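You operate a simulated robot arm through the tools that you are given. There is no shell and no other tool. Be economical: measure what you need, move in short steps, check, and stop when the job is done.

You are at the controls of a simulated robot arm. One attempt, no reset.

Task
Set the alarm for seven, wind the clock fully and slide the alarm on.
Fine: slide it off first, so that it never rings.
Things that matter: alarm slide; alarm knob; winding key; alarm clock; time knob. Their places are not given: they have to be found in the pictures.

It is judged by the outcome, as a careful person would: the job done as asked, and still so three seconds after it is handed in. It fails if anything else is knocked over, pushed out of place, dropped, spilled or broken.

Robot
A 6-joint arm with a two-finger parallel gripper, fixed in place. Base frame: the origin is at the foot of the arm, x ahead of it, y to its left, z up. Units: mm, degrees, N and s.
With the tool pointing down near the work surface it reaches from about 240 to 640 mm from the base axis. Its first joint turns from -66.0 to 66.0 degrees. Payload 2.7 kg.
The TCP is the grasp point between the finger pads, 23 mm short of the fingertips. In the tool frame z runs along the fingers and y along their closing line. Largest opening 94 mm; finger width 38, thickness 10; the body of the gripper, 54 by 96 mm, starts 39 mm behind the TCP.
Orientation is told as [roll, pitch, yaw] about the base's x, y, z axes, in that order, counted from this pose: with the fingers straight down and closing along the base's y, the tool's x points along the base's -x, its y along +y and its z along -z.

Tools
- The arm moves only by the tool nudge_tool. Its argument "series" is a list of rows, each a list of 2 entries, a list of its own where there are three numbers: the shift along the base's x, y, z in units of 40 mm (1.0 is 40 mm), then the turn, a rotation vector about the base's x, y, z in units of 5 degrees (1.0 is 5 degrees). In form: [[[tx, ty, tz], [rx, ry, rz]], ...]. A call has 1 to 10 rows; each row shifts and turns the commanded pose from where the row before left it. "claw" is the closure, from 0 (fully open) to 1 (shut), set as the call begins (left out, the last holds). A call with a number of a shift or a turn outside -1 to 1 is refused whole. Each row takes 0.2 s and may step no farther than 50 mm and 8.6 degrees from the row before; otherwise, or with a gripper value out of range, the whole call is refused. Where a pose cannot be reached the arm comes as near as it can. A force on the tool above 40 N (or 10 N above the force at the start of the call, whichever is more), or a blocked arm, ends the call early, and 0.2 s more pass. The fingers move at their own pace (about 45 mm/s each) and stop on an object; they squeeze with about 42 N. The grip force told is the motor's: it shows also when the fingers shut on nothing. Time passes only in rows, and 0.2 s behind the last, so rows that do not move let the fingers close. The reply holds the time, the measured pose of the TCP, the force on the tool along the base axes, the opening and the grip force, in the units named above and with some noise.
- Cameras (640 x 400 px; columns grow to the right, rows downward): "scene" is fixed at [80.4, -429.5, 1424.8]; the picture's right is [0.76, -0.65, 0.00], its down [-0.24, -0.28, -0.93] and it looks along [0.60, 0.71, -0.37] (base axes); focal length 338 px, centre (320, 200). "wrist" rides on the gripper at [-39, 0, -44] in the tool frame; the picture's right is [0.00, -1.00, 0.00], its down [0.97, 0.00, -0.24] and it looks along [0.24, 0.00, 0.97] (tool axes); focal length 218 px, centre (320, 200).
- get_image(camera): a new picture of that camera. The clock stands still meanwhile.
- pixel_to_xyz(camera, pixels): for up to 12 pixels [column, row] of the newest picture of that camera ("zoom" is the newest enlarged one), the place [x, y, z] in the base frame of the surface seen there, good to about 3 mm. The clock stands still meanwhile.
- zoom(camera, box): a new picture of the part [left, top, right, bottom] of that camera's present view, enlarged. The clock stands still meanwhile.
- job_done(): hands the job in; it is judged then, once.

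Keep the steps short. Do not move on a guess: measure, check each grasp and each placing, and mend mistakes. In all there are 80 turns and 38 pictures (those below and enlarged ones count). Leave the gripper open and the arm clear of the work at the hand-in unless told otherwise, and finish with a single line.

The tools are called as name(argument=value, ...) on one line, values as JSON. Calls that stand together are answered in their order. nudge_tool: Moves the arm, as the interface text tells. Its arguments: {"type":"object","properties":{"series":{"type":"array"},"claw":{"type":"number"}},"required":["series"]} The other tools are called the same way: get_image (camera) takes a picture; pixel_to_xyz (camera, pixels) gives the place of the surface under pixels of a picture; zoom (camera, box) takes an enlarged picture of a part of a camera's view; job_done () hands the job in.

At the start:

```text
t: 0.0
tool_pos: [356.5, -28.7, 1252.5]
orientation: [0.0, 0.0, 0.0]
contact_force: [0.5, 0.4, -0.2]
width: 94.0
grip_force: 0.0
```

scene: 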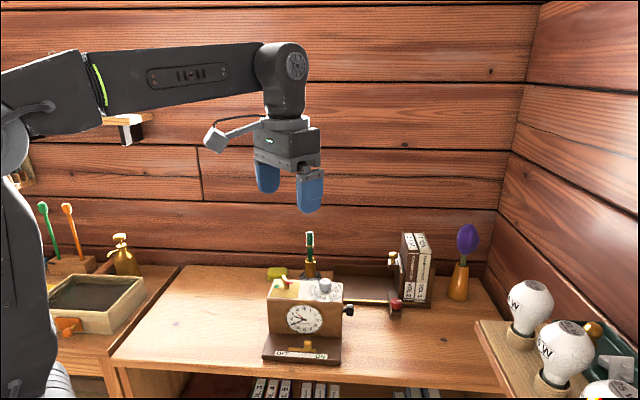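
wrist: 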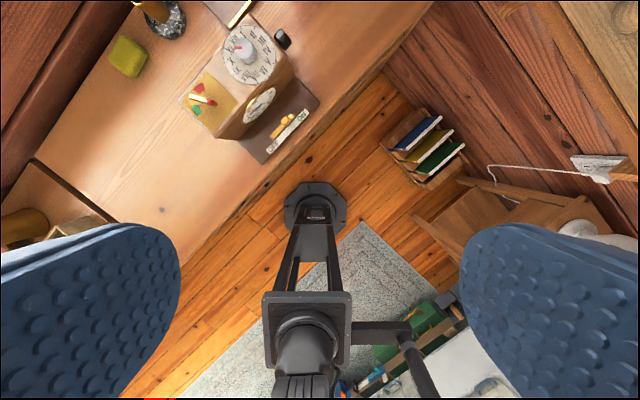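

I see the clock in the scene near (305,318) and in the wrist view near (245,80). I will zoom in on both.

zoom(camera="scene", box=[250, 260, 410, 370])

zoom(camera="wrist", box=[160, 0, 340, 170])

```text
3.64 times, centred on (330, 315) of scene
```

zoom: 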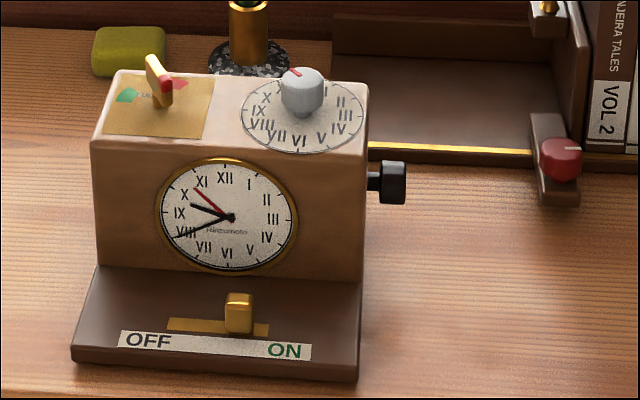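

```text
2.35 times, centred on (250, 85) of wrist
```

zoom: 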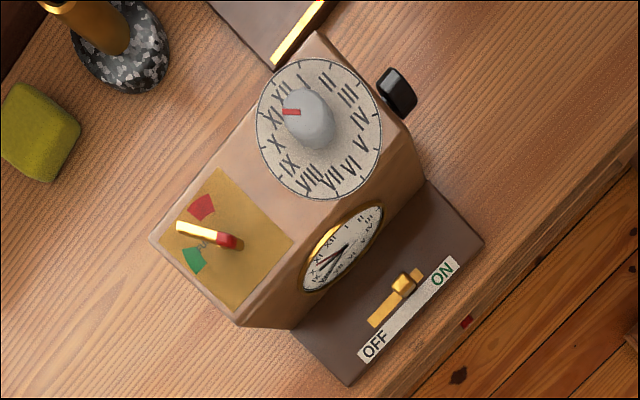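

The alarm knob (grey, red mark near XI) and the winding key (gold with a red tip) are on top, the time knob (black) is on the right side, and the slide is at the foot. I'll measure them in the newest wrist zoom and in the scene view.

pixel_to_xyz(camera="zoom", pixels=[[310, 105], [284, 112], [320, 192], [282, 90], [335, 188], [183, 228], [232, 241], [402, 281], [378, 318], [415, 272], [240, 325], [152, 238]])

pixel_to_xyz(camera="zoom", pixels=[[262, 140], [378, 110], [310, 60], [325, 140], [203, 207], [193, 260], [205, 240], [396, 75], [483, 243], [348, 384], [405, 150], [315, 35]])

pixel_to_xyz(camera="scene", pixels=[[325, 283], [324, 279], [290, 278], [289, 284], [309, 346], [310, 341], [347, 311], [280, 288], [292, 351], [317, 352]])

```text
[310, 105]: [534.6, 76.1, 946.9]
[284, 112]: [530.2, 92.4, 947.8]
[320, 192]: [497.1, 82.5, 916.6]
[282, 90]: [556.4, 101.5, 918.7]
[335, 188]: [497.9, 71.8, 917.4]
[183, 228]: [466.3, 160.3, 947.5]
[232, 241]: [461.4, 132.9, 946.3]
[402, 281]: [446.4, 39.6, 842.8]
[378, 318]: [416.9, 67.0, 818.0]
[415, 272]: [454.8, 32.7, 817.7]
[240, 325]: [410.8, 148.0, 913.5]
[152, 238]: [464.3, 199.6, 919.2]
```

```text
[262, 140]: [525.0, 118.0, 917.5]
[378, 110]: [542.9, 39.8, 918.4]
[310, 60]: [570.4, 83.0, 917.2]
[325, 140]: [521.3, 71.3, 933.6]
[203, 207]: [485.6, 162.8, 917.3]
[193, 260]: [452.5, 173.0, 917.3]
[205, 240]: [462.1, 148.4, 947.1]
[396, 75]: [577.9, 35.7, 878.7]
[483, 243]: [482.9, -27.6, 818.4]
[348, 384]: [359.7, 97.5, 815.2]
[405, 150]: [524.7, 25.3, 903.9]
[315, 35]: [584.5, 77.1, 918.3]
```

```text
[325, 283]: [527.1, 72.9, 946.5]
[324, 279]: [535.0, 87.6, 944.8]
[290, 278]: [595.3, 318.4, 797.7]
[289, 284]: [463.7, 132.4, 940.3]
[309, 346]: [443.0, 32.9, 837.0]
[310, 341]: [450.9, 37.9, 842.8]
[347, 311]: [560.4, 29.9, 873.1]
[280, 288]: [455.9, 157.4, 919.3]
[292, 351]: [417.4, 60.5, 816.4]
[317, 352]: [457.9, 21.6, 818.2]
```

The clock faces about (-0.7,-0.7), with its top at z≈918. The marks suggest the alarm is at about 10:30 and the slide is nearer ON. I'll go above the clock with a 45° yaw for an upright close view.

nudge_tool(series=[[[0.407, 0.408, -0.533], [0, 0, 1]], [[0.407, 0.408, -0.533], [0, 0, 1]], [[0.407, 0.408, -0.533], [0, 0, 1]], [[0.407, 0.408, -0.533], [0, 0, 1]], [[0.407, 0.408, -0.533], [0, 0, 1]], [[0.407, 0.408, -0.533], [0, 0, 1]], [[0.407, 0.408, -0.533], [0, 0, 1]], [[0.407, 0.408, -0.533], [0, 0, 1]], [[0.407, 0.408, -0.533], [0, 0, 1]]])

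get_image(camera="wrist")

```text
t: 2.0
tool_pos: [504.4, 118.3, 1060.5]
orientation: [0.0, 0.0, 45.1]
contact_force: [0.0, 0.0, 0.1]
width: 94.0
grip_force: 0.1
```

```text
33 pictures are left
```

wrist: 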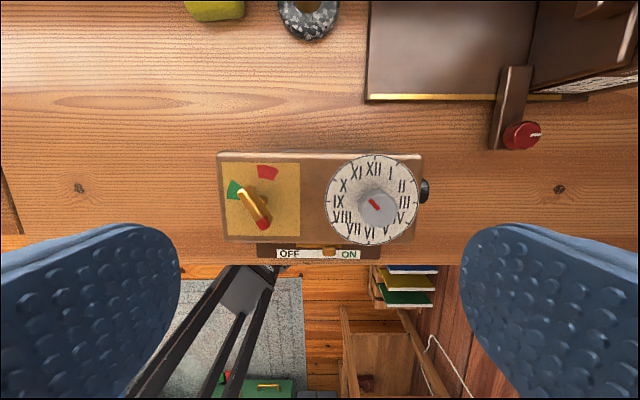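

zoom(camera="wrist", box=[210, 145, 440, 270])

pixel_to_xyz(camera="wrist", pixels=[[242, 190], [263, 224], [254, 207], [268, 172], [235, 188], [372, 200], [380, 210], [330, 251], [220, 241], [300, 165], [222, 165], [300, 236]])

```text
2.78 times, centred on (325, 208) of wrist
```

zoom: 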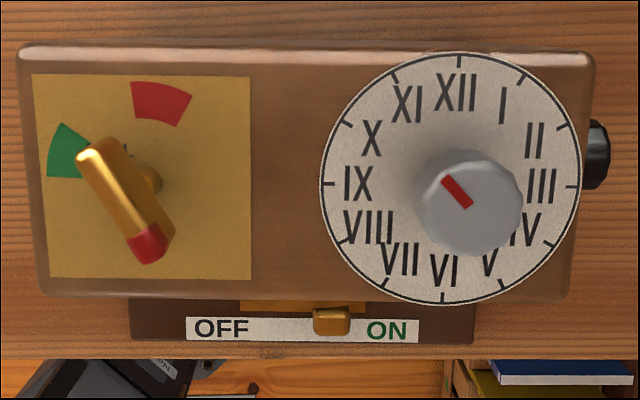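

```text
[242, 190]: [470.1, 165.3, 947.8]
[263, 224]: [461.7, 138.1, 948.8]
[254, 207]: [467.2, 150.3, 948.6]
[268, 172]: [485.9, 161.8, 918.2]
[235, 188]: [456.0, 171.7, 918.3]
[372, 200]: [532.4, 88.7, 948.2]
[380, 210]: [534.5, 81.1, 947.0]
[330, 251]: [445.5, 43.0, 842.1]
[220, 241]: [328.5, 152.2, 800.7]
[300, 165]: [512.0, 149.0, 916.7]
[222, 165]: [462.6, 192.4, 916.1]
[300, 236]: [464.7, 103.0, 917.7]
```

The wrist view now shows:
- **Alarm mark:** about 10:30. VII needs about 105° counter-clockwise.
- **Key:** the red tip is at about 5 o'clock. The green zone is at about 9:30, with the red over-wound zone beyond it.
- **Slide:** at (446,41), nearer ON.

First I'll slide it off. I'm moving above it, slightly toward the front.

nudge_tool(series=[[[-0.57, -0.72, 0], [0, 0, 0]], [[-0.57, -0.72, 0], [0, 0, 0]], [[-0.57, -0.72, 0], [0, 0, 0]], [[0, 0, -1], [0, 0, 0]], [[0, 0, -1], [0, 0, 0]], [[0, 0, -1], [0, 0, 0]], [[0, 0, -1], [0, 0, 0]]])

get_image(camera="wrist")

get_image(camera="scene")

```text
t: 3.6
tool_pos: [434.8, 32.3, 899.1]
orientation: [0.0, 0.1, 45.0]
contact_force: [0.1, -0.5, -0.3]
width: 93.8
grip_force: 0.0
```

```text
31 pictures are left
```

wrist: 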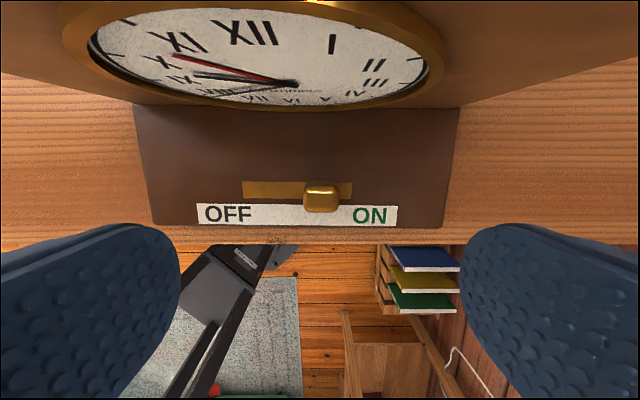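

```text
30 pictures are left
```

scene: 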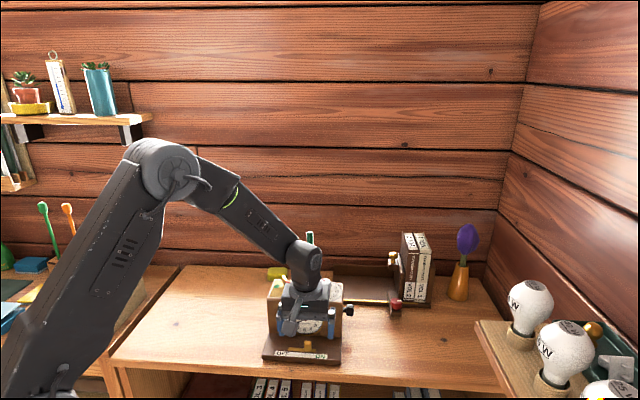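

The slide is centred between the fingers (col 321). I'll descend 50 mm and close.

nudge_tool(series=[[[0, 0, -0.63], [0, 0, 0]], [[0, 0, -0.63], [0, 0, 0]]])

nudge_tool(series=[[[0, 0, 0], [0, 0, 0]], [[0, 0, 0], [0, 0, 0]], [[0, 0, 0], [0, 0, 0]], [[0, 0, 0], [0, 0, 0]], [[0, 0, 0], [0, 0, 0]]], claw=1)

get_image(camera="wrist")

```text
t: 4.2
tool_pos: [436.9, 32.5, 849.7]
orientation: [-0.1, 0.0, 45.0]
contact_force: [0.1, -0.2, -0.4]
width: 93.9
grip_force: 0.0
```

```text
t: 5.4
tool_pos: [437.1, 32.8, 849.5]
orientation: [0.0, 0.0, 44.9]
contact_force: [-0.4, 1.6, -0.1]
width: 17.3
grip_force: 35.0
```

```text
29 pictures are left
```

wrist: 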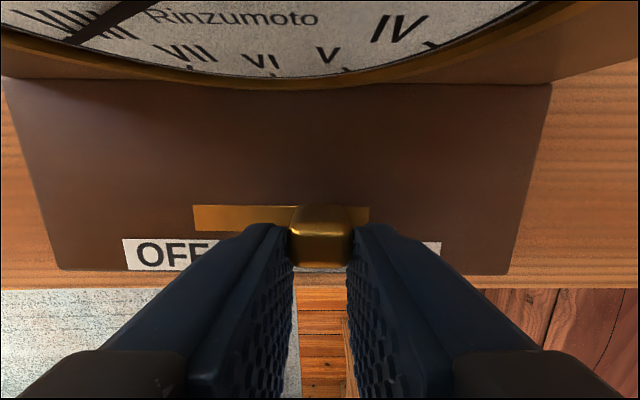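

The slide is gripped (17 mm). I'll move it toward OFF in small steps and watch the force.

nudge_tool(series=[[[-0.088, 0.088, 0], [0, 0, 0]], [[-0.088, 0.088, 0], [0, 0, 0]], [[-0.088, 0.088, 0], [0, 0, 0]], [[-0.088, 0.088, 0], [0, 0, 0]], [[-0.088, 0.088, 0], [0, 0, 0]]])

get_image(camera="wrist")

```text
t: 6.6
tool_pos: [417.2, 50.2, 850.9]
orientation: [0.1, 0.2, 45.0]
contact_force: [2.5, 2.7, 0.4]
width: 17.2
grip_force: 41.8
```

```text
28 pictures are left
```

wrist: 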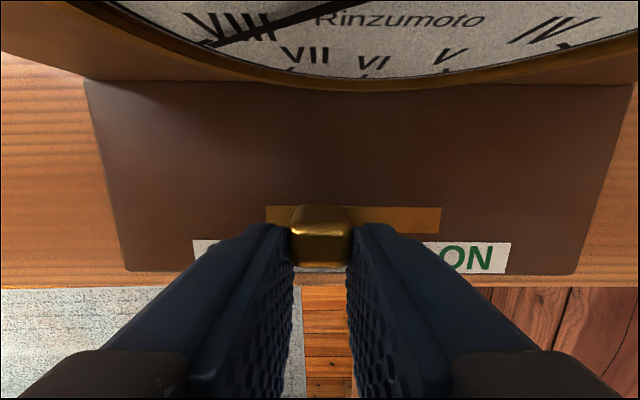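

The slide is moving freely. I'll continue toward the OFF end in 2 mm steps.

nudge_tool(series=[[[-0.04, 0.04, 0], [0, 0, 0]], [[-0.04, 0.04, 0], [0, 0, 0]], [[-0.04, 0.04, 0], [0, 0, 0]]])

nudge_tool(series=[[[-0.03, 0.03, 0], [0, 0, 0]], [[-0.03, 0.03, 0], [0, 0, 0]]])

```text
t: 7.4
tool_pos: [413.4, 54.7, 850.5]
orientation: [0.1, 0.1, 44.8]
contact_force: [0.4, -5.1, 0.5]
width: 16.9
grip_force: 41.8
```

```text
t: 8.0
tool_pos: [410.4, 57.1, 851.2]
orientation: [0.0, 0.0, 44.8]
contact_force: [1.6, -4.2, -0.1]
width: 17.3
grip_force: 42.6
```

nudge_tool(series=[[[-0.03, 0.03, 0], [0, 0, 0]], [[-0.03, 0.03, 0], [0, 0, 0]]])

get_image(camera="wrist")

```text
t: 8.6
tool_pos: [408.6, 59.6, 850.6]
orientation: [0.0, 0.0, 44.9]
contact_force: [2.3, -3.2, -0.1]
width: 17.0
grip_force: 42.7
```

```text
27 pictures are left
```

wrist: 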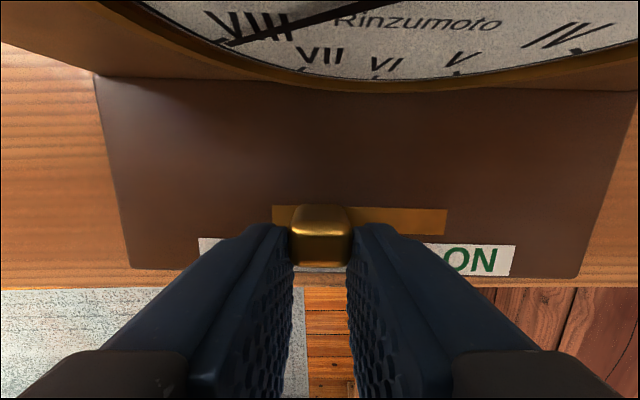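

The slide reached its OFF end 27 mm back, and the last few mm dragged the whole light clock along by up to about 10 mm. I'll mend that when sliding on. For now I release, rise and look from above.

nudge_tool(series=[[[0, 0, 0], [0, 0, 0]], [[0, 0, 0], [0, 0, 0]], [[0, 0, 0], [0, 0, 0]], [[0, 0, 0], [0, 0, 0]]], claw=0)

nudge_tool(series=[[[0, 0, 1], [0, 0, 0]], [[0, 0, 1], [0, 0, 0]], [[0, 0, 1], [0, 0, 0]], [[0, 0, 1], [0, 0, 0]], [[0, 0, 1], [0, 0, 0]], [[0.8, 0.5, 0], [0, 0, 0]], [[0.8, 0.5, 0], [0, 0, 0]], [[0.8, 0.5, 0], [0, 0, 0]]])

zoom(camera="wrist", box=[200, 140, 450, 280])

pixel_to_xyz(camera="wrist", pixels=[[320, 200]])

```text
t: 9.6
tool_pos: [408.2, 59.4, 851.3]
orientation: [0.0, 0.0, 45.0]
contact_force: [-0.2, 0.8, -0.3]
width: 94.1
grip_force: 0.1
```

```text
t: 11.4
tool_pos: [504.4, 119.6, 1049.5]
orientation: [0.0, -0.1, 45.0]
contact_force: [0.3, 0.6, 0.4]
width: 94.3
grip_force: 0.1
```

```text
2.56 times, centred on (325, 210) of wrist
```

zoom: 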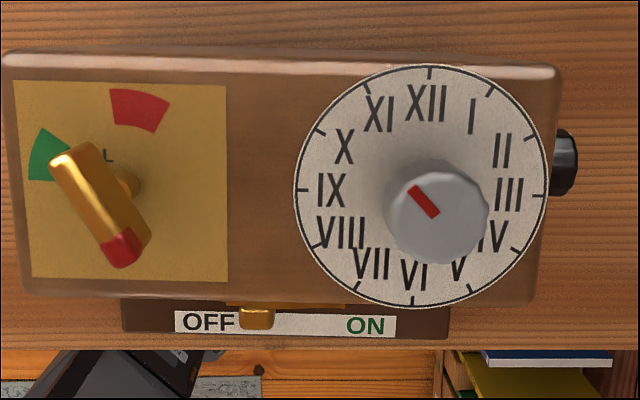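

```text
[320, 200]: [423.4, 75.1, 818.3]
```

Now I'll measure in this zoom.

pixel_to_xyz(camera="zoom", pixels=[[295, 190], [546, 193], [430, 67], [412, 306], [410, 188], [437, 214], [438, 212], [390, 205], [487, 215], [255, 318], [100, 205], [60, 160]])

pixel_to_xyz(camera="zoom", pixels=[[122, 258], [140, 120], [125, 97], [45, 155], [14, 82], [226, 86], [32, 277], [226, 281], [438, 170], [438, 252], [568, 160], [108, 156]])

```text
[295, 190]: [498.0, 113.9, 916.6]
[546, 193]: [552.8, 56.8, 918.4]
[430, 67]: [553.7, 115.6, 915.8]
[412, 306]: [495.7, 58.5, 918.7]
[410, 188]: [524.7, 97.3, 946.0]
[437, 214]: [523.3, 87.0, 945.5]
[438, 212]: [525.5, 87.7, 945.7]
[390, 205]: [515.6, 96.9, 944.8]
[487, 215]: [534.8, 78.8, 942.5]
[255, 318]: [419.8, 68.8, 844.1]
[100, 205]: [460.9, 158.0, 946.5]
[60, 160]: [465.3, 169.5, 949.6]
```

```text
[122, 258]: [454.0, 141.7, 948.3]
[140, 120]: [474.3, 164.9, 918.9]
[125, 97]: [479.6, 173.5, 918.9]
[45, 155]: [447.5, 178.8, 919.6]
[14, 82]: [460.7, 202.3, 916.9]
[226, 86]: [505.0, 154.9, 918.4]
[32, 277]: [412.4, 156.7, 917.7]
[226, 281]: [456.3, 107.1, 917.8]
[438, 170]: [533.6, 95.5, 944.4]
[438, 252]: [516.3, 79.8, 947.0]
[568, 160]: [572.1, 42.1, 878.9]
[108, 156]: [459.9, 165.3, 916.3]
```

The dial centre is at (525,86), knob top z≈947, about 26 mm across, mark at about 10:30. The clock is still square. I'll go over the knob at yaw 0 so that there is room to turn +104°.

nudge_tool(series=[[[0.103, -0.168, 0], [0, 0, -1]], [[0.103, -0.168, 0], [0, 0, -1]], [[0.103, -0.168, 0], [0, 0, -1]], [[0.103, -0.168, 0], [0, 0, -1]], [[0.103, -0.168, 0], [0, 0, -1]], [[0, 0, -0.4], [0, 0, -1]], [[0, 0, -0.4], [0, 0, -1]], [[0, 0, -0.4], [0, 0, -1]], [[0, 0, -0.3], [0, 0, -1]]])

get_image(camera="wrist")

```text
t: 13.4
tool_pos: [524.3, 85.6, 990.9]
orientation: [0.0, 0.1, -0.1]
contact_force: [0.5, -0.9, 0.1]
width: 94.1
grip_force: 0.1
```

```text
25 pictures are left
```

wrist: 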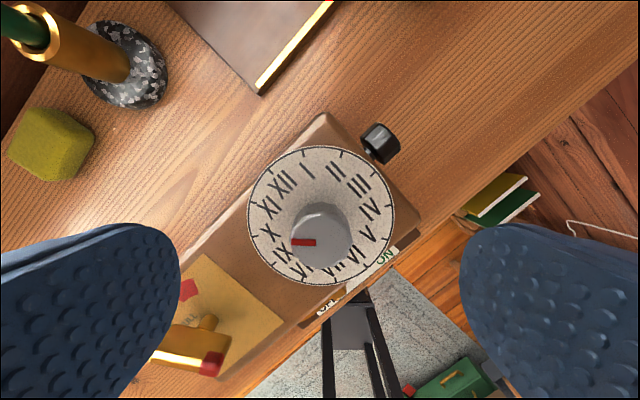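

The knob is centred between the fingers (col 321). I'll descend 45 mm and close.

nudge_tool(series=[[[0, 0, -0.56], [0, 0, 0]], [[0, 0, -0.56], [0, 0, 0]]])

nudge_tool(series=[[[0, 0, 0], [0, 0, 0]], [[0, 0, 0], [0, 0, 0]], [[0, 0, 0], [0, 0, 0]], [[0, 0, 0], [0, 0, 0]], [[0, 0, 0], [0, 0, 0]]], claw=1)

nudge_tool(series=[[[0, 0, 0], [0, 0, 1]], [[0, 0, 0], [0, 0, 1]], [[0, 0, 0], [0, 0, 1]], [[0, 0, 0], [0, 0, 1]]])

get_image(camera="wrist")

```text
t: 14.0
tool_pos: [525.7, 85.5, 944.4]
orientation: [-0.1, -0.1, 0.0]
contact_force: [-0.3, -0.1, -0.2]
width: 93.6
grip_force: 0.0
```

```text
t: 15.2
tool_pos: [524.5, 85.6, 946.6]
orientation: [0.1, 0.0, 0.0]
contact_force: [-0.4, 1.0, 0.8]
width: 27.7
grip_force: 42.6
```

```text
t: 16.2
tool_pos: [525.3, 84.9, 946.3]
orientation: [0.0, -0.1, 20.1]
contact_force: [1.5, 1.8, 0.3]
width: 27.5
grip_force: 41.6
```

```text
24 pictures are left
```

wrist: 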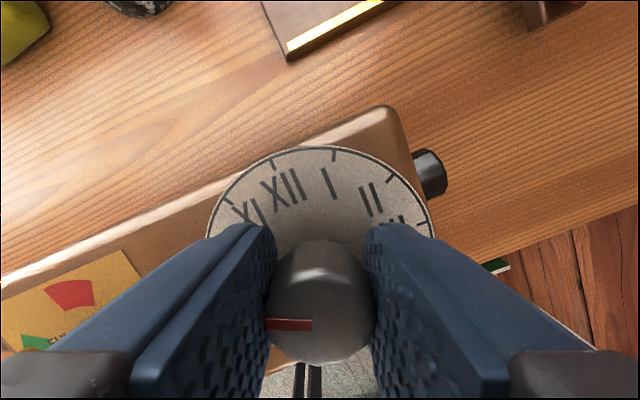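

The knob turns with the gripper and the clock stays put. I'll continue turning, 50° now.

nudge_tool(series=[[[0, 0, 0], [0, 0, 1]], [[0, 0, 0], [0, 0, 1]], [[0, 0, 0], [0, 0, 1]], [[0, 0, 0], [0, 0, 1]], [[0, 0, 0], [0, 0, 1]], [[0, 0, 0], [0, 0, 1]], [[0, 0, 0], [0, 0, 1]], [[0, 0, 0], [0, 0, 1]], [[0, 0, 0], [0, 0, 1]], [[0, 0, 0], [0, 0, 1]]])

nudge_tool(series=[[[0, 0, 0], [0, 0, 1]], [[0, 0, 0], [0, 0, 1]], [[0, 0, 0], [0, 0, 1]], [[0, 0, 0], [0, 0, 1]], [[0, 0, 0], [0, 0, 1]], [[0, 0, 0], [0, 0, 1]]])

get_image(camera="wrist")

zoom(camera="scene", box=[250, 260, 370, 370])

```text
t: 18.4
tool_pos: [525.0, 86.1, 945.5]
orientation: [-0.1, 0.0, 70.0]
contact_force: [-2.9, 0.3, -0.4]
width: 27.5
grip_force: 42.4
```

```text
t: 19.8
tool_pos: [524.5, 84.9, 945.5]
orientation: [0.0, 0.0, 100.1]
contact_force: [0.8, 0.8, -0.4]
width: 27.6
grip_force: 41.8
```

```text
23 pictures are left
```

wrist: 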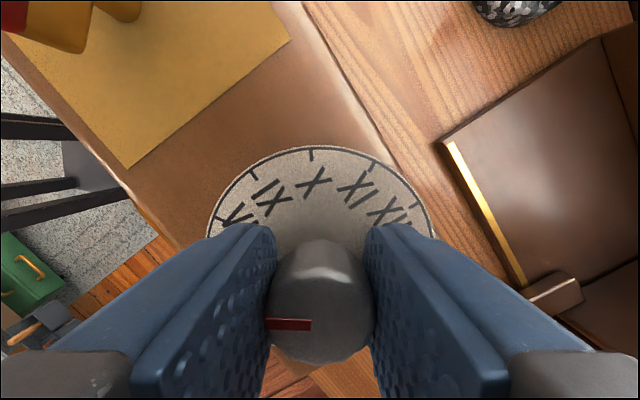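

```text
3.64 times, centred on (310, 315) of scene
```

zoom: 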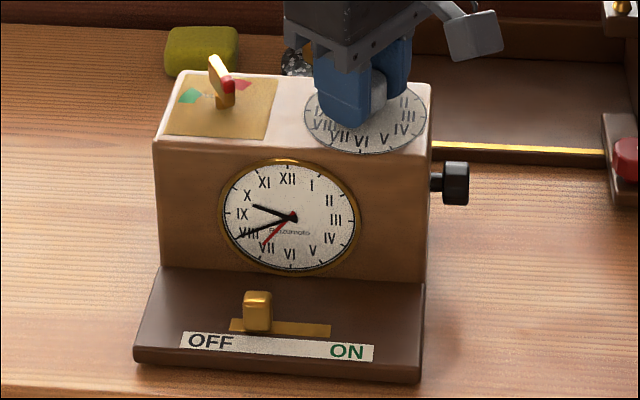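

The red alarm hand is just past VII (about 7:10–7:20). I'll turn 5° more and look closely at the dial.

nudge_tool(series=[[[0, 0, 0], [0, 0, 0.5]], [[0, 0, 0], [0, 0, 0.5]]])

zoom(camera="scene", box=[285, 300, 325, 338])

```text
t: 20.4
tool_pos: [525.6, 86.7, 945.8]
orientation: [0.0, -0.1, 105.1]
contact_force: [-0.9, 0.2, -0.1]
width: 27.7
grip_force: 41.9
```

```text
10.53 times, centred on (305, 319) of scene
```

zoom: 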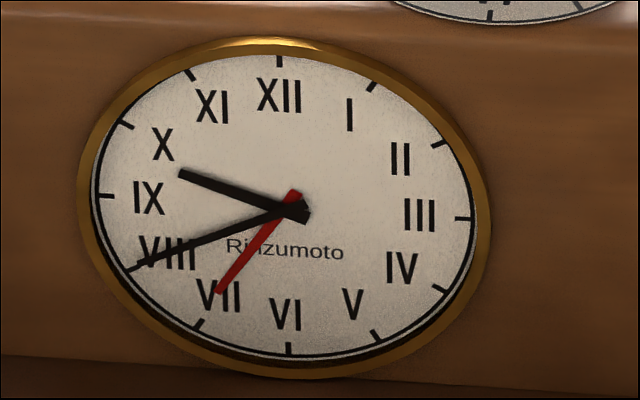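

By fitting the ticks, the hand is at about 212° and VII is 210°. I'll turn 2° more, then recheck.

nudge_tool(series=[[[0, 0, 0], [0, 0, 0.4]]])

nudge_tool(series=[[[0, 0, 0], [0, 0, 0]], [[0, 0, 0], [0, 0, 0]], [[0, 0, 0], [0, 0, 0]], [[0, 0, 0], [0, 0, 0]]], claw=0)

nudge_tool(series=[[[0, 0, 1], [0, 0, 0]], [[0, 0, 1], [0, 0, -1]], [[0, 0, 0.6], [0, 0, -1]], [[0, 0, 0], [0, 0, -1]], [[0, 0, 0], [0, 0, -1]], [[-0.13, 0.2, 0], [0, 0, -1]], [[-0.13, 0.2, 0], [0, 0, -1]], [[-0.13, 0.2, 0], [0, 0, -1]], [[-0.13, 0.2, 0], [0, 0, -1]]])

zoom(camera="scene", box=[285, 300, 325, 338])

zoom(camera="wrist", box=[200, 140, 450, 280])

```text
t: 20.8
tool_pos: [525.6, 86.3, 946.4]
orientation: [0.0, 0.0, 107.0]
contact_force: [0.9, 0.5, -0.1]
width: 27.2
grip_force: 41.7
```

```text
t: 21.8
tool_pos: [526.3, 85.9, 945.6]
orientation: [0.1, 0.0, 107.0]
contact_force: [-0.1, -0.5, 0.0]
width: 94.1
grip_force: 0.0
```

```text
t: 23.8
tool_pos: [504.7, 117.3, 1049.6]
orientation: [-0.1, 0.1, 66.9]
contact_force: [0.3, -0.2, -0.6]
width: 94.0
grip_force: 0.1
```

```text
10.53 times, centred on (305, 319) of scene
```

zoom: 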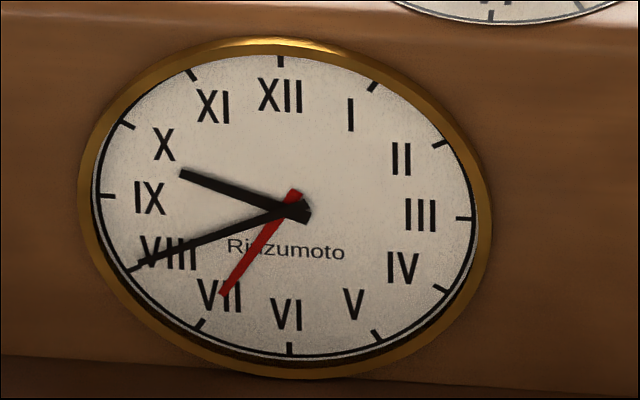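

```text
2.56 times, centred on (325, 210) of wrist
```

zoom: 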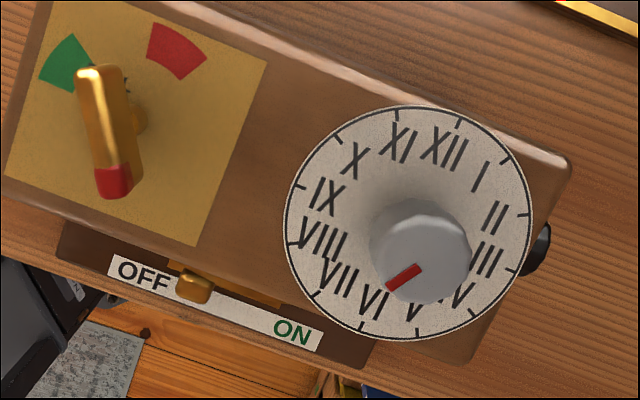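

The hand now fits about 210°, which is VII. Next I'll measure the key, its shaft and the green zone in this zoom, and also the mark on the knob.

pixel_to_xyz(camera="zoom", pixels=[[97, 72], [115, 188], [85, 130], [128, 130], [106, 130], [138, 115], [68, 62], [175, 50], [388, 287], [420, 267], [372, 245], [468, 255]])

zoom(camera="wrist", box=[205, 135, 315, 235])

```text
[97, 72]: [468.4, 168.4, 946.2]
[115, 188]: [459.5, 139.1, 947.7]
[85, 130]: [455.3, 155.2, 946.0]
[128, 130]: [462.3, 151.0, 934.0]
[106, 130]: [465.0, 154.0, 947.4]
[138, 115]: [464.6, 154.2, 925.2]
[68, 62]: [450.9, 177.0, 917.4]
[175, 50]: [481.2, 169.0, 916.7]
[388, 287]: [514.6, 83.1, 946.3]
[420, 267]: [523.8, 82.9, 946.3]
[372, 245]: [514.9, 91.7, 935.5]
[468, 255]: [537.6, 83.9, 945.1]
```

```text
4.00 times, centred on (260, 185) of wrist
```

zoom: 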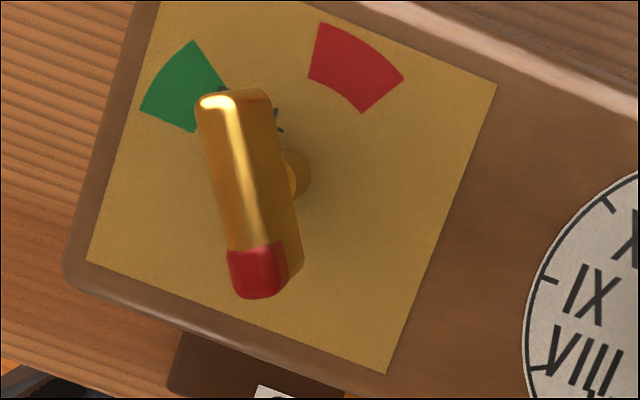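

The key is a bar about 30 mm long and 11 mm wide, centred on (464,154), axis at 73°, top z≈947. The red tip needs about 135° clockwise to reach mid-green. Yaw 73 grips it squarely and leaves room to turn down to −62. I'm moving above it.

nudge_tool(series=[[[-0.51, 0.46, 0], [0, 0, 0.6]], [[-0.51, 0.46, 0], [0, 0, 0.6]], [[0, 0, -0.75], [0, 0, 0]], [[0, 0, -0.75], [0, 0, 0]]])

get_image(camera="wrist")

```text
t: 24.8
tool_pos: [463.0, 154.2, 990.4]
orientation: [-0.1, 0.0, 73.0]
contact_force: [-0.6, -0.2, 0.7]
width: 93.8
grip_force: 0.1
```

```text
17 pictures are left
```

wrist: 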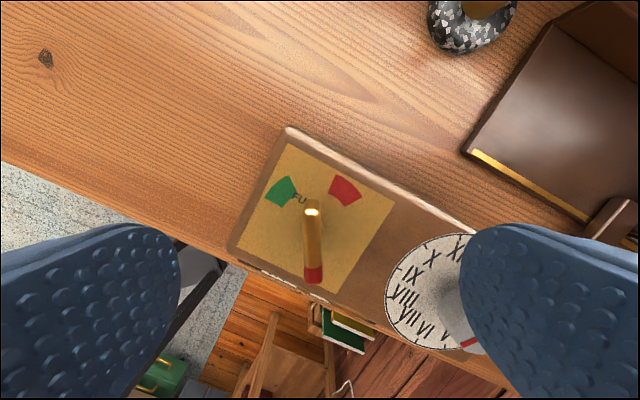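

The label "FU(LL)" confirms green is full. The key is about 3 mm left of centre (col 313), so I correct that, descend and close.

nudge_tool(series=[[[-0.067, 0.02, 0], [0, 0, 0]], [[0, 0, -0.56], [0, 0, 0]], [[0, 0, -0.56], [0, 0, 0]]])

nudge_tool(series=[[[0, 0, 0], [0, 0, 0]], [[0, 0, 0], [0, 0, 0]], [[0, 0, 0], [0, 0, 0]], [[0, 0, 0], [0, 0, 0]], [[0, 0, 0], [0, 0, 0]], [[0, 0, 0], [0, 0, 0]]], claw=1)

nudge_tool(series=[[[0, 0, 0], [0, 0, -1]], [[0, 0, 0], [0, 0, -1]], [[0, 0, 0], [0, 0, -1]], [[0, 0, 0], [0, 0, -1]]])

get_image(camera="wrist")

```text
t: 25.6
tool_pos: [461.2, 154.5, 945.4]
orientation: [0.0, 0.0, 73.1]
contact_force: [0.0, 0.2, -0.6]
width: 93.9
grip_force: 0.0
```

```text
t: 27.0
tool_pos: [460.6, 156.1, 945.7]
orientation: [0.0, 0.0, 73.1]
contact_force: [-0.7, 5.2, 1.2]
width: 9.1
grip_force: 42.0
```

```text
t: 28.0
tool_pos: [460.8, 155.6, 944.8]
orientation: [0.0, 0.0, 52.8]
contact_force: [4.8, -1.0, -0.6]
width: 9.4
grip_force: 41.8
```

```text
16 pictures are left
```

wrist: 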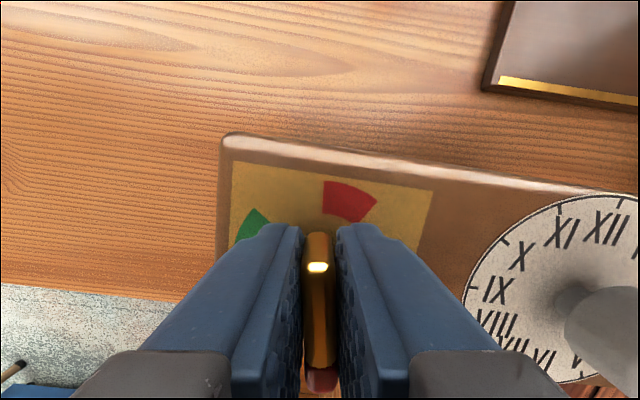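

The key turns and the clock stays square. I'll continue 50°, then 40°, and check.

nudge_tool(series=[[[0, 0, 0], [0, 0, -1]], [[0, 0, 0], [0, 0, -1]], [[0, 0, 0], [0, 0, -1]], [[0, 0, 0], [0, 0, -1]], [[0, 0, 0], [0, 0, -1]], [[0, 0, 0], [0, 0, -1]], [[0, 0, 0], [0, 0, -1]], [[0, 0, 0], [0, 0, -1]], [[0, 0, 0], [0, 0, -1]], [[0, 0, 0], [0, 0, -1]]])

nudge_tool(series=[[[0, 0, 0], [0, 0, -1]], [[0, 0, 0], [0, 0, -1]], [[0, 0, 0], [0, 0, -1]], [[0, 0, 0], [0, 0, -1]], [[0, 0, 0], [0, 0, -1]], [[0, 0, 0], [0, 0, -1]], [[0, 0, 0], [0, 0, -1]], [[0, 0, 0], [0, 0, -1]]])

get_image(camera="wrist")

zoom(camera="scene", box=[250, 260, 370, 370])

```text
t: 30.2
tool_pos: [462.1, 154.8, 944.8]
orientation: [0.0, 0.1, 2.9]
contact_force: [0.6, -6.3, 1.0]
width: 9.2
grip_force: 41.3
```

```text
t: 32.0
tool_pos: [461.9, 154.8, 945.2]
orientation: [0.0, -0.1, -37.1]
contact_force: [-2.8, -5.3, 2.0]
width: 9.0
grip_force: 41.9
```

```text
15 pictures are left
```

wrist: 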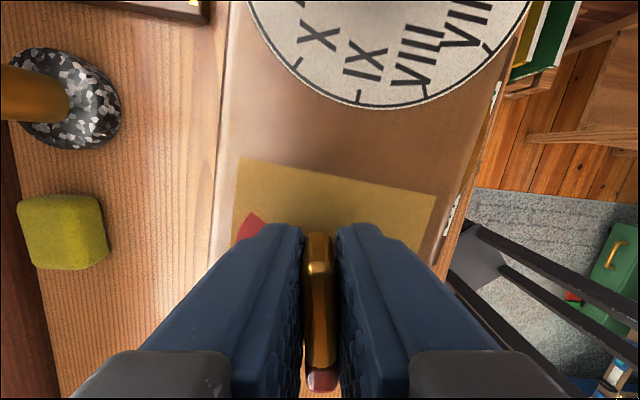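

```text
3.64 times, centred on (310, 315) of scene
```

zoom: 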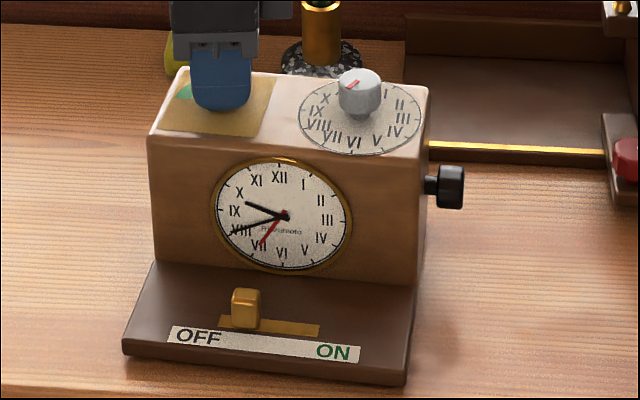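

The key is at about 260° relative to the clock, whose foot has turned by a couple of degrees. About 25° remain to mid-green, so I'll turn that gently and check before releasing.

nudge_tool(series=[[[0, 0, 0], [0, 0, -0.7]], [[0, 0, 0], [0, 0, -0.7]], [[0, 0, 0], [0, 0, -0.7]], [[0, 0, 0], [0, 0, -0.7]], [[0, 0, 0], [0, 0, -0.7]], [[0, 0, 0], [0, 0, -0.7]], [[0, 0, 0], [0, 0, -0.7]]])

get_image(camera="wrist")

```text
t: 33.6
tool_pos: [460.8, 156.0, 944.3]
orientation: [0.0, 0.1, -61.5]
contact_force: [-3.5, -3.0, 0.6]
width: 9.2
grip_force: 42.4
```

```text
13 pictures are left
```

wrist: 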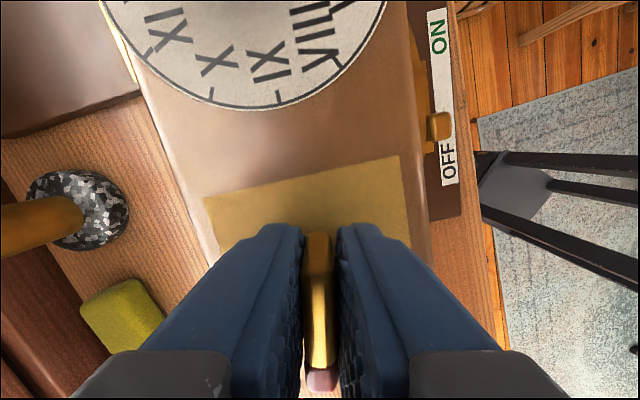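

The tip should now be near mid-green. I'll release, rise and look.

nudge_tool(series=[[[0, 0, 0], [0, 0, 0]], [[0, 0, 0], [0, 0, 0]], [[0, 0, 0], [0, 0, 0]], [[0, 0, 0], [0, 0, 0]]], claw=0)

nudge_tool(series=[[[0, 0, 0.8], [0, 0, 0]], [[0, 0, 0.8], [0, 0, 1]], [[0.2, -0.2, 0.5], [0, 0, 1]], [[0.2, -0.2, 0.5], [0, 0, 1]], [[0.2, -0.2, 0], [0, 0, 1]], [[0.2, -0.2, 0], [0, 0, 1]], [[0.2, -0.2, 0], [0, 0, 1]], [[0, 0, 0], [0, 0, 1]], [[0, 0, 0], [0, 0, 1]], [[0, 0, 0], [0, 0, 1]]])

nudge_tool(series=[[[0, 0, 0], [0, 0, 1]], [[0, 0, 0], [0, 0, 1]], [[0, 0, 0], [0, 0, 1]], [[0, 0, 0], [0, 0, 1]], [[0, 0, 0], [0, 0, 1]], [[0, 0, 0], [0, 0, 1]], [[0, 0, 0], [0, 0, 1]], [[0, 0, 0], [0, 0, 1]], [[0, 0, 0], [0, 0, 1]], [[0, 0, 0], [0, 0, 1]]])

nudge_tool(series=[[[0, 0, 0], [0, 0, 1]], [[0, 0, 0], [0, 0, 1]]])

zoom(camera="wrist", box=[200, 140, 450, 280])

```text
t: 34.6
tool_pos: [460.3, 155.7, 945.1]
orientation: [0.0, -0.1, -61.5]
contact_force: [-0.1, -0.8, 0.4]
width: 94.1
grip_force: 0.1
```

```text
t: 36.8
tool_pos: [502.1, 115.5, 1049.0]
orientation: [0.0, 0.0, -16.4]
contact_force: [0.4, -0.5, 0.7]
width: 94.1
grip_force: 0.0
```

```text
t: 39.0
tool_pos: [501.6, 116.3, 1048.2]
orientation: [0.0, 0.0, 33.5]
contact_force: [0.1, 1.0, 0.0]
width: 94.1
grip_force: 0.0
```

```text
t: 39.6
tool_pos: [501.0, 116.4, 1049.4]
orientation: [0.0, 0.0, 43.5]
contact_force: [0.5, 0.3, 0.3]
width: 94.1
grip_force: 0.0
```

```text
2.56 times, centred on (325, 210) of wrist
```

zoom: 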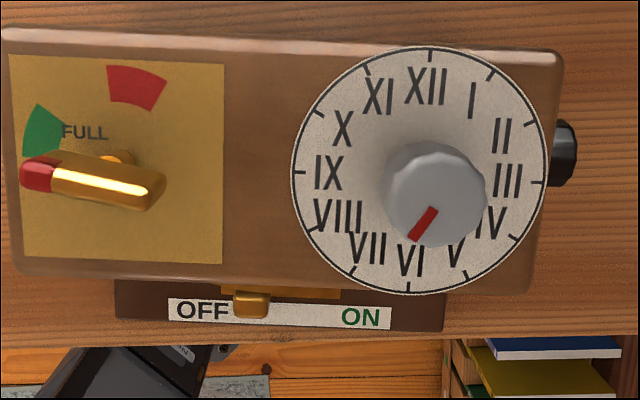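

The key tip now points into the green beside FULL, and the alarm mark fits about 210.6°, which is VII. I'll measure the slide and the foot for sliding on.

pixel_to_xyz(camera="zoom", pixels=[[251, 300], [251, 312], [175, 300], [390, 328], [120, 315], [442, 328], [430, 48], [408, 291], [292, 173], [545, 182], [20, 258], [525, 293]])

```text
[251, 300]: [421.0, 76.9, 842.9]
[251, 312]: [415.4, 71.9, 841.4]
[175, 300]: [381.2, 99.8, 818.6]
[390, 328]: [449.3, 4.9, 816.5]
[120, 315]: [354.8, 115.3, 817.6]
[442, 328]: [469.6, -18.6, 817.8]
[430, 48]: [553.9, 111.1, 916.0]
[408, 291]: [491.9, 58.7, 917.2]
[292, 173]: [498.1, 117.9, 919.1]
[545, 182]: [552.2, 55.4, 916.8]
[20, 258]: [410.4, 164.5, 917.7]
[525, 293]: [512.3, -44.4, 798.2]
```

The clock turned about −4.5° and shifted by roughly 10 mm. When I slide on, I'll return it by ending at the original grip pose (437, 32.6, yaw 45), because the slide's end stop moves the clock. I'm going above the slide at yaw 40.5.

nudge_tool(series=[[[-0.786, -0.431, 0], [0, 0, -0.2]], [[-0.786, -0.431, 0], [0, 0, -0.2]], [[-0.786, -0.431, 0], [0, 0, -0.2]], [[0, 0, -1], [0, 0, 0]], [[0, 0, -1], [0, 0, 0]], [[0, 0, -1], [0, 0, 0]], [[0, 0, -0.75], [0, 0, 0]]])

get_image(camera="wrist")

```text
t: 41.2
tool_pos: [406.6, 64.9, 896.8]
orientation: [0.0, 0.0, 40.4]
contact_force: [-0.3, -0.2, -0.5]
width: 94.1
grip_force: 0.1
```

```text
11 pictures are left
```

wrist: 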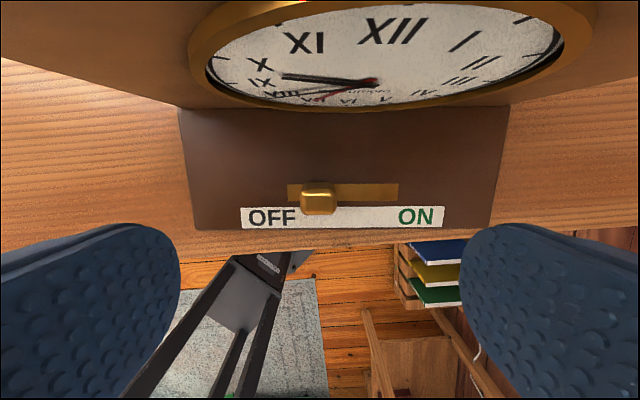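

The slide is centred (col 318) and square. I'll descend and close.

nudge_tool(series=[[[0, 0, -0.58], [0, 0, 0]], [[0, 0, -0.58], [0, 0, 0]]])

nudge_tool(series=[[[0, 0, 0], [0, 0, 0]], [[0, 0, 0], [0, 0, 0]], [[0, 0, 0], [0, 0, 0]], [[0, 0, 0], [0, 0, 0]], [[0, 0, 0], [0, 0, 0]]], claw=1)

nudge_tool(series=[[[0.081, -0.095, 0], [0, 0, 0]], [[0.081, -0.095, 0], [0, 0, 0]], [[0.081, -0.095, 0], [0, 0, 0]], [[0.081, -0.095, 0], [0, 0, 0]], [[0.081, -0.095, 0], [0, 0, 0]]])

get_image(camera="wrist")

```text
t: 41.8
tool_pos: [406.2, 63.8, 852.5]
orientation: [0.1, -0.1, 40.5]
contact_force: [-0.7, -0.6, 0.3]
width: 94.1
grip_force: 0.1
```

```text
t: 43.0
tool_pos: [405.9, 63.1, 851.2]
orientation: [0.0, 0.0, 40.5]
contact_force: [-0.7, 1.2, 0.0]
width: 17.0
grip_force: 35.2
```

```text
t: 44.2
tool_pos: [422.4, 44.6, 851.2]
orientation: [0.1, 0.1, 40.4]
contact_force: [0.7, -0.5, 0.3]
width: 17.0
grip_force: 41.8
```

```text
10 pictures are left
```

wrist: 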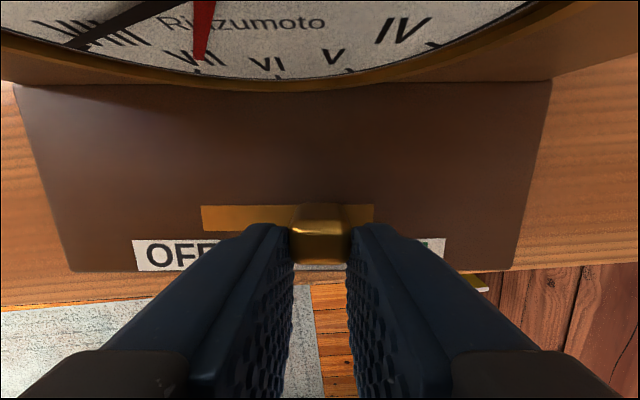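

About 2 mm of slide travel is left. I continue to the original pose (437, 32.6, yaw 45) in small steps: the slide reaches its ON stop, then the clock returns to its place.

nudge_tool(series=[[[0.0365, -0.03, 0], [0, 0, 0]], [[0.0365, -0.03, 0], [0, 0, 0.1]], [[0.0365, -0.03, 0], [0, 0, 0.1]], [[0.0365, -0.03, 0], [0, 0, 0.1]], [[0.0365, -0.03, 0], [0, 0, 0.1]], [[0.0365, -0.03, 0], [0, 0, 0.15]], [[0.0365, -0.03, 0], [0, 0, 0.15]], [[0.0365, -0.03, 0], [0, 0, 0.15]], [[0.0365, -0.03, 0], [0, 0, 0.15]], [[0.0365, -0.03, 0], [0, 0, 0]]])

get_image(camera="wrist")

```text
t: 46.4
tool_pos: [437.1, 32.1, 852.5]
orientation: [0.0, -0.2, 45.5]
contact_force: [-1.8, 1.8, 0.8]
width: 17.0
grip_force: 41.9
```

```text
9 pictures are left
```

wrist: 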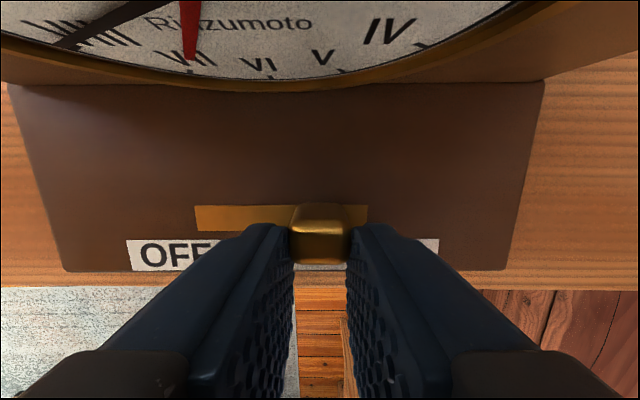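

The slide is at the ON end, matching the original picture (slot 194–368). I'll release, rise and back off for a final check.

nudge_tool(series=[[[0, 0, 0], [0, 0, 0]], [[0, 0, 0], [0, 0, 0]], [[0, 0, 0], [0, 0, 0]], [[0, 0, 0], [0, 0, 0]]], claw=0)

nudge_tool(series=[[[0, 0, 1], [0, 0, 0]], [[0, 0, 1], [0, 0, 0]], [[0, 0, 1], [0, 0, 0]], [[0, 0, 1], [0, 0, 0]], [[0, 0, 1], [0, 0, 0]], [[0.8, 0.7, 0], [0, 0, 0]], [[0.8, 0.7, 0], [0, 0, 0]]])

zoom(camera="wrist", box=[200, 140, 450, 280])

zoom(camera="scene", box=[250, 260, 410, 370])

```text
t: 47.4
tool_pos: [436.9, 34.1, 852.1]
orientation: [0.0, 0.1, 45.5]
contact_force: [0.0, 0.1, -0.6]
width: 94.0
grip_force: 0.0
```

```text
t: 49.0
tool_pos: [501.4, 89.6, 1054.8]
orientation: [0.0, 0.1, 45.5]
contact_force: [0.7, 0.0, 0.1]
width: 94.0
grip_force: 0.0
```

```text
2.56 times, centred on (325, 210) of wrist
```

zoom: 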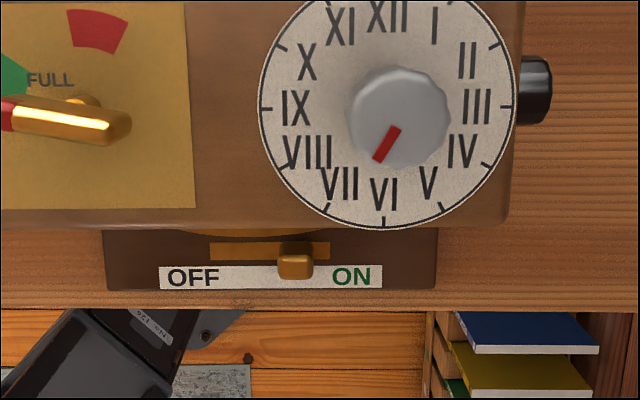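

```text
3.64 times, centred on (330, 315) of scene
```

zoom: 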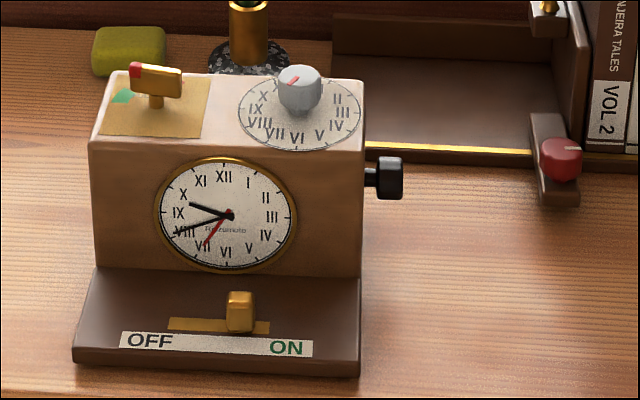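

Final view: the slide is at ON, the alarm hand and mark at VII, the key tip in the green FULL zone, and the clock back in its original place. I'll raise the arm clear and then hand in.

nudge_tool(series=[[[-0.5, -0.3, 1], [0, 0, 0]], [[-0.5, -0.3, 1], [0, 0, 0]], [[-0.5, -0.3, 1], [0, 0, 0]]])

zoom(camera="scene", box=[265, 265, 355, 365])

```text
t: 49.8
tool_pos: [443.0, 53.0, 1173.6]
orientation: [0.0, 0.0, 45.5]
contact_force: [-0.2, -0.3, 1.0]
width: 93.8
grip_force: 0.1
```

```text
4.00 times, centred on (310, 315) of scene
```

zoom: 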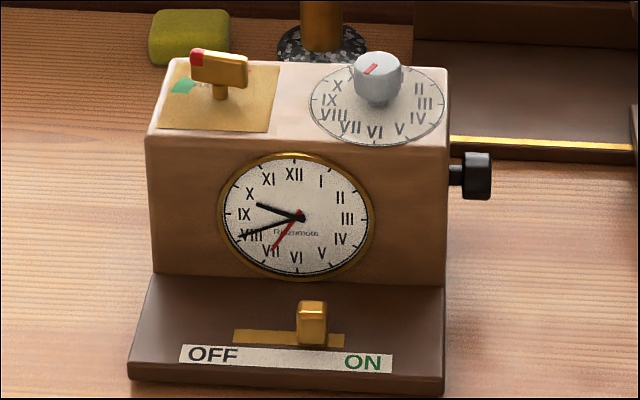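

Everything holds steady, so I'm handing in.

job_done()

```text
The job is handed in.
```

The alarm is set to seven, the clock is wound to FULL, and the alarm is slid on after being off while I set it; the clock got nudged along the way, but I moved it back to where it stood.
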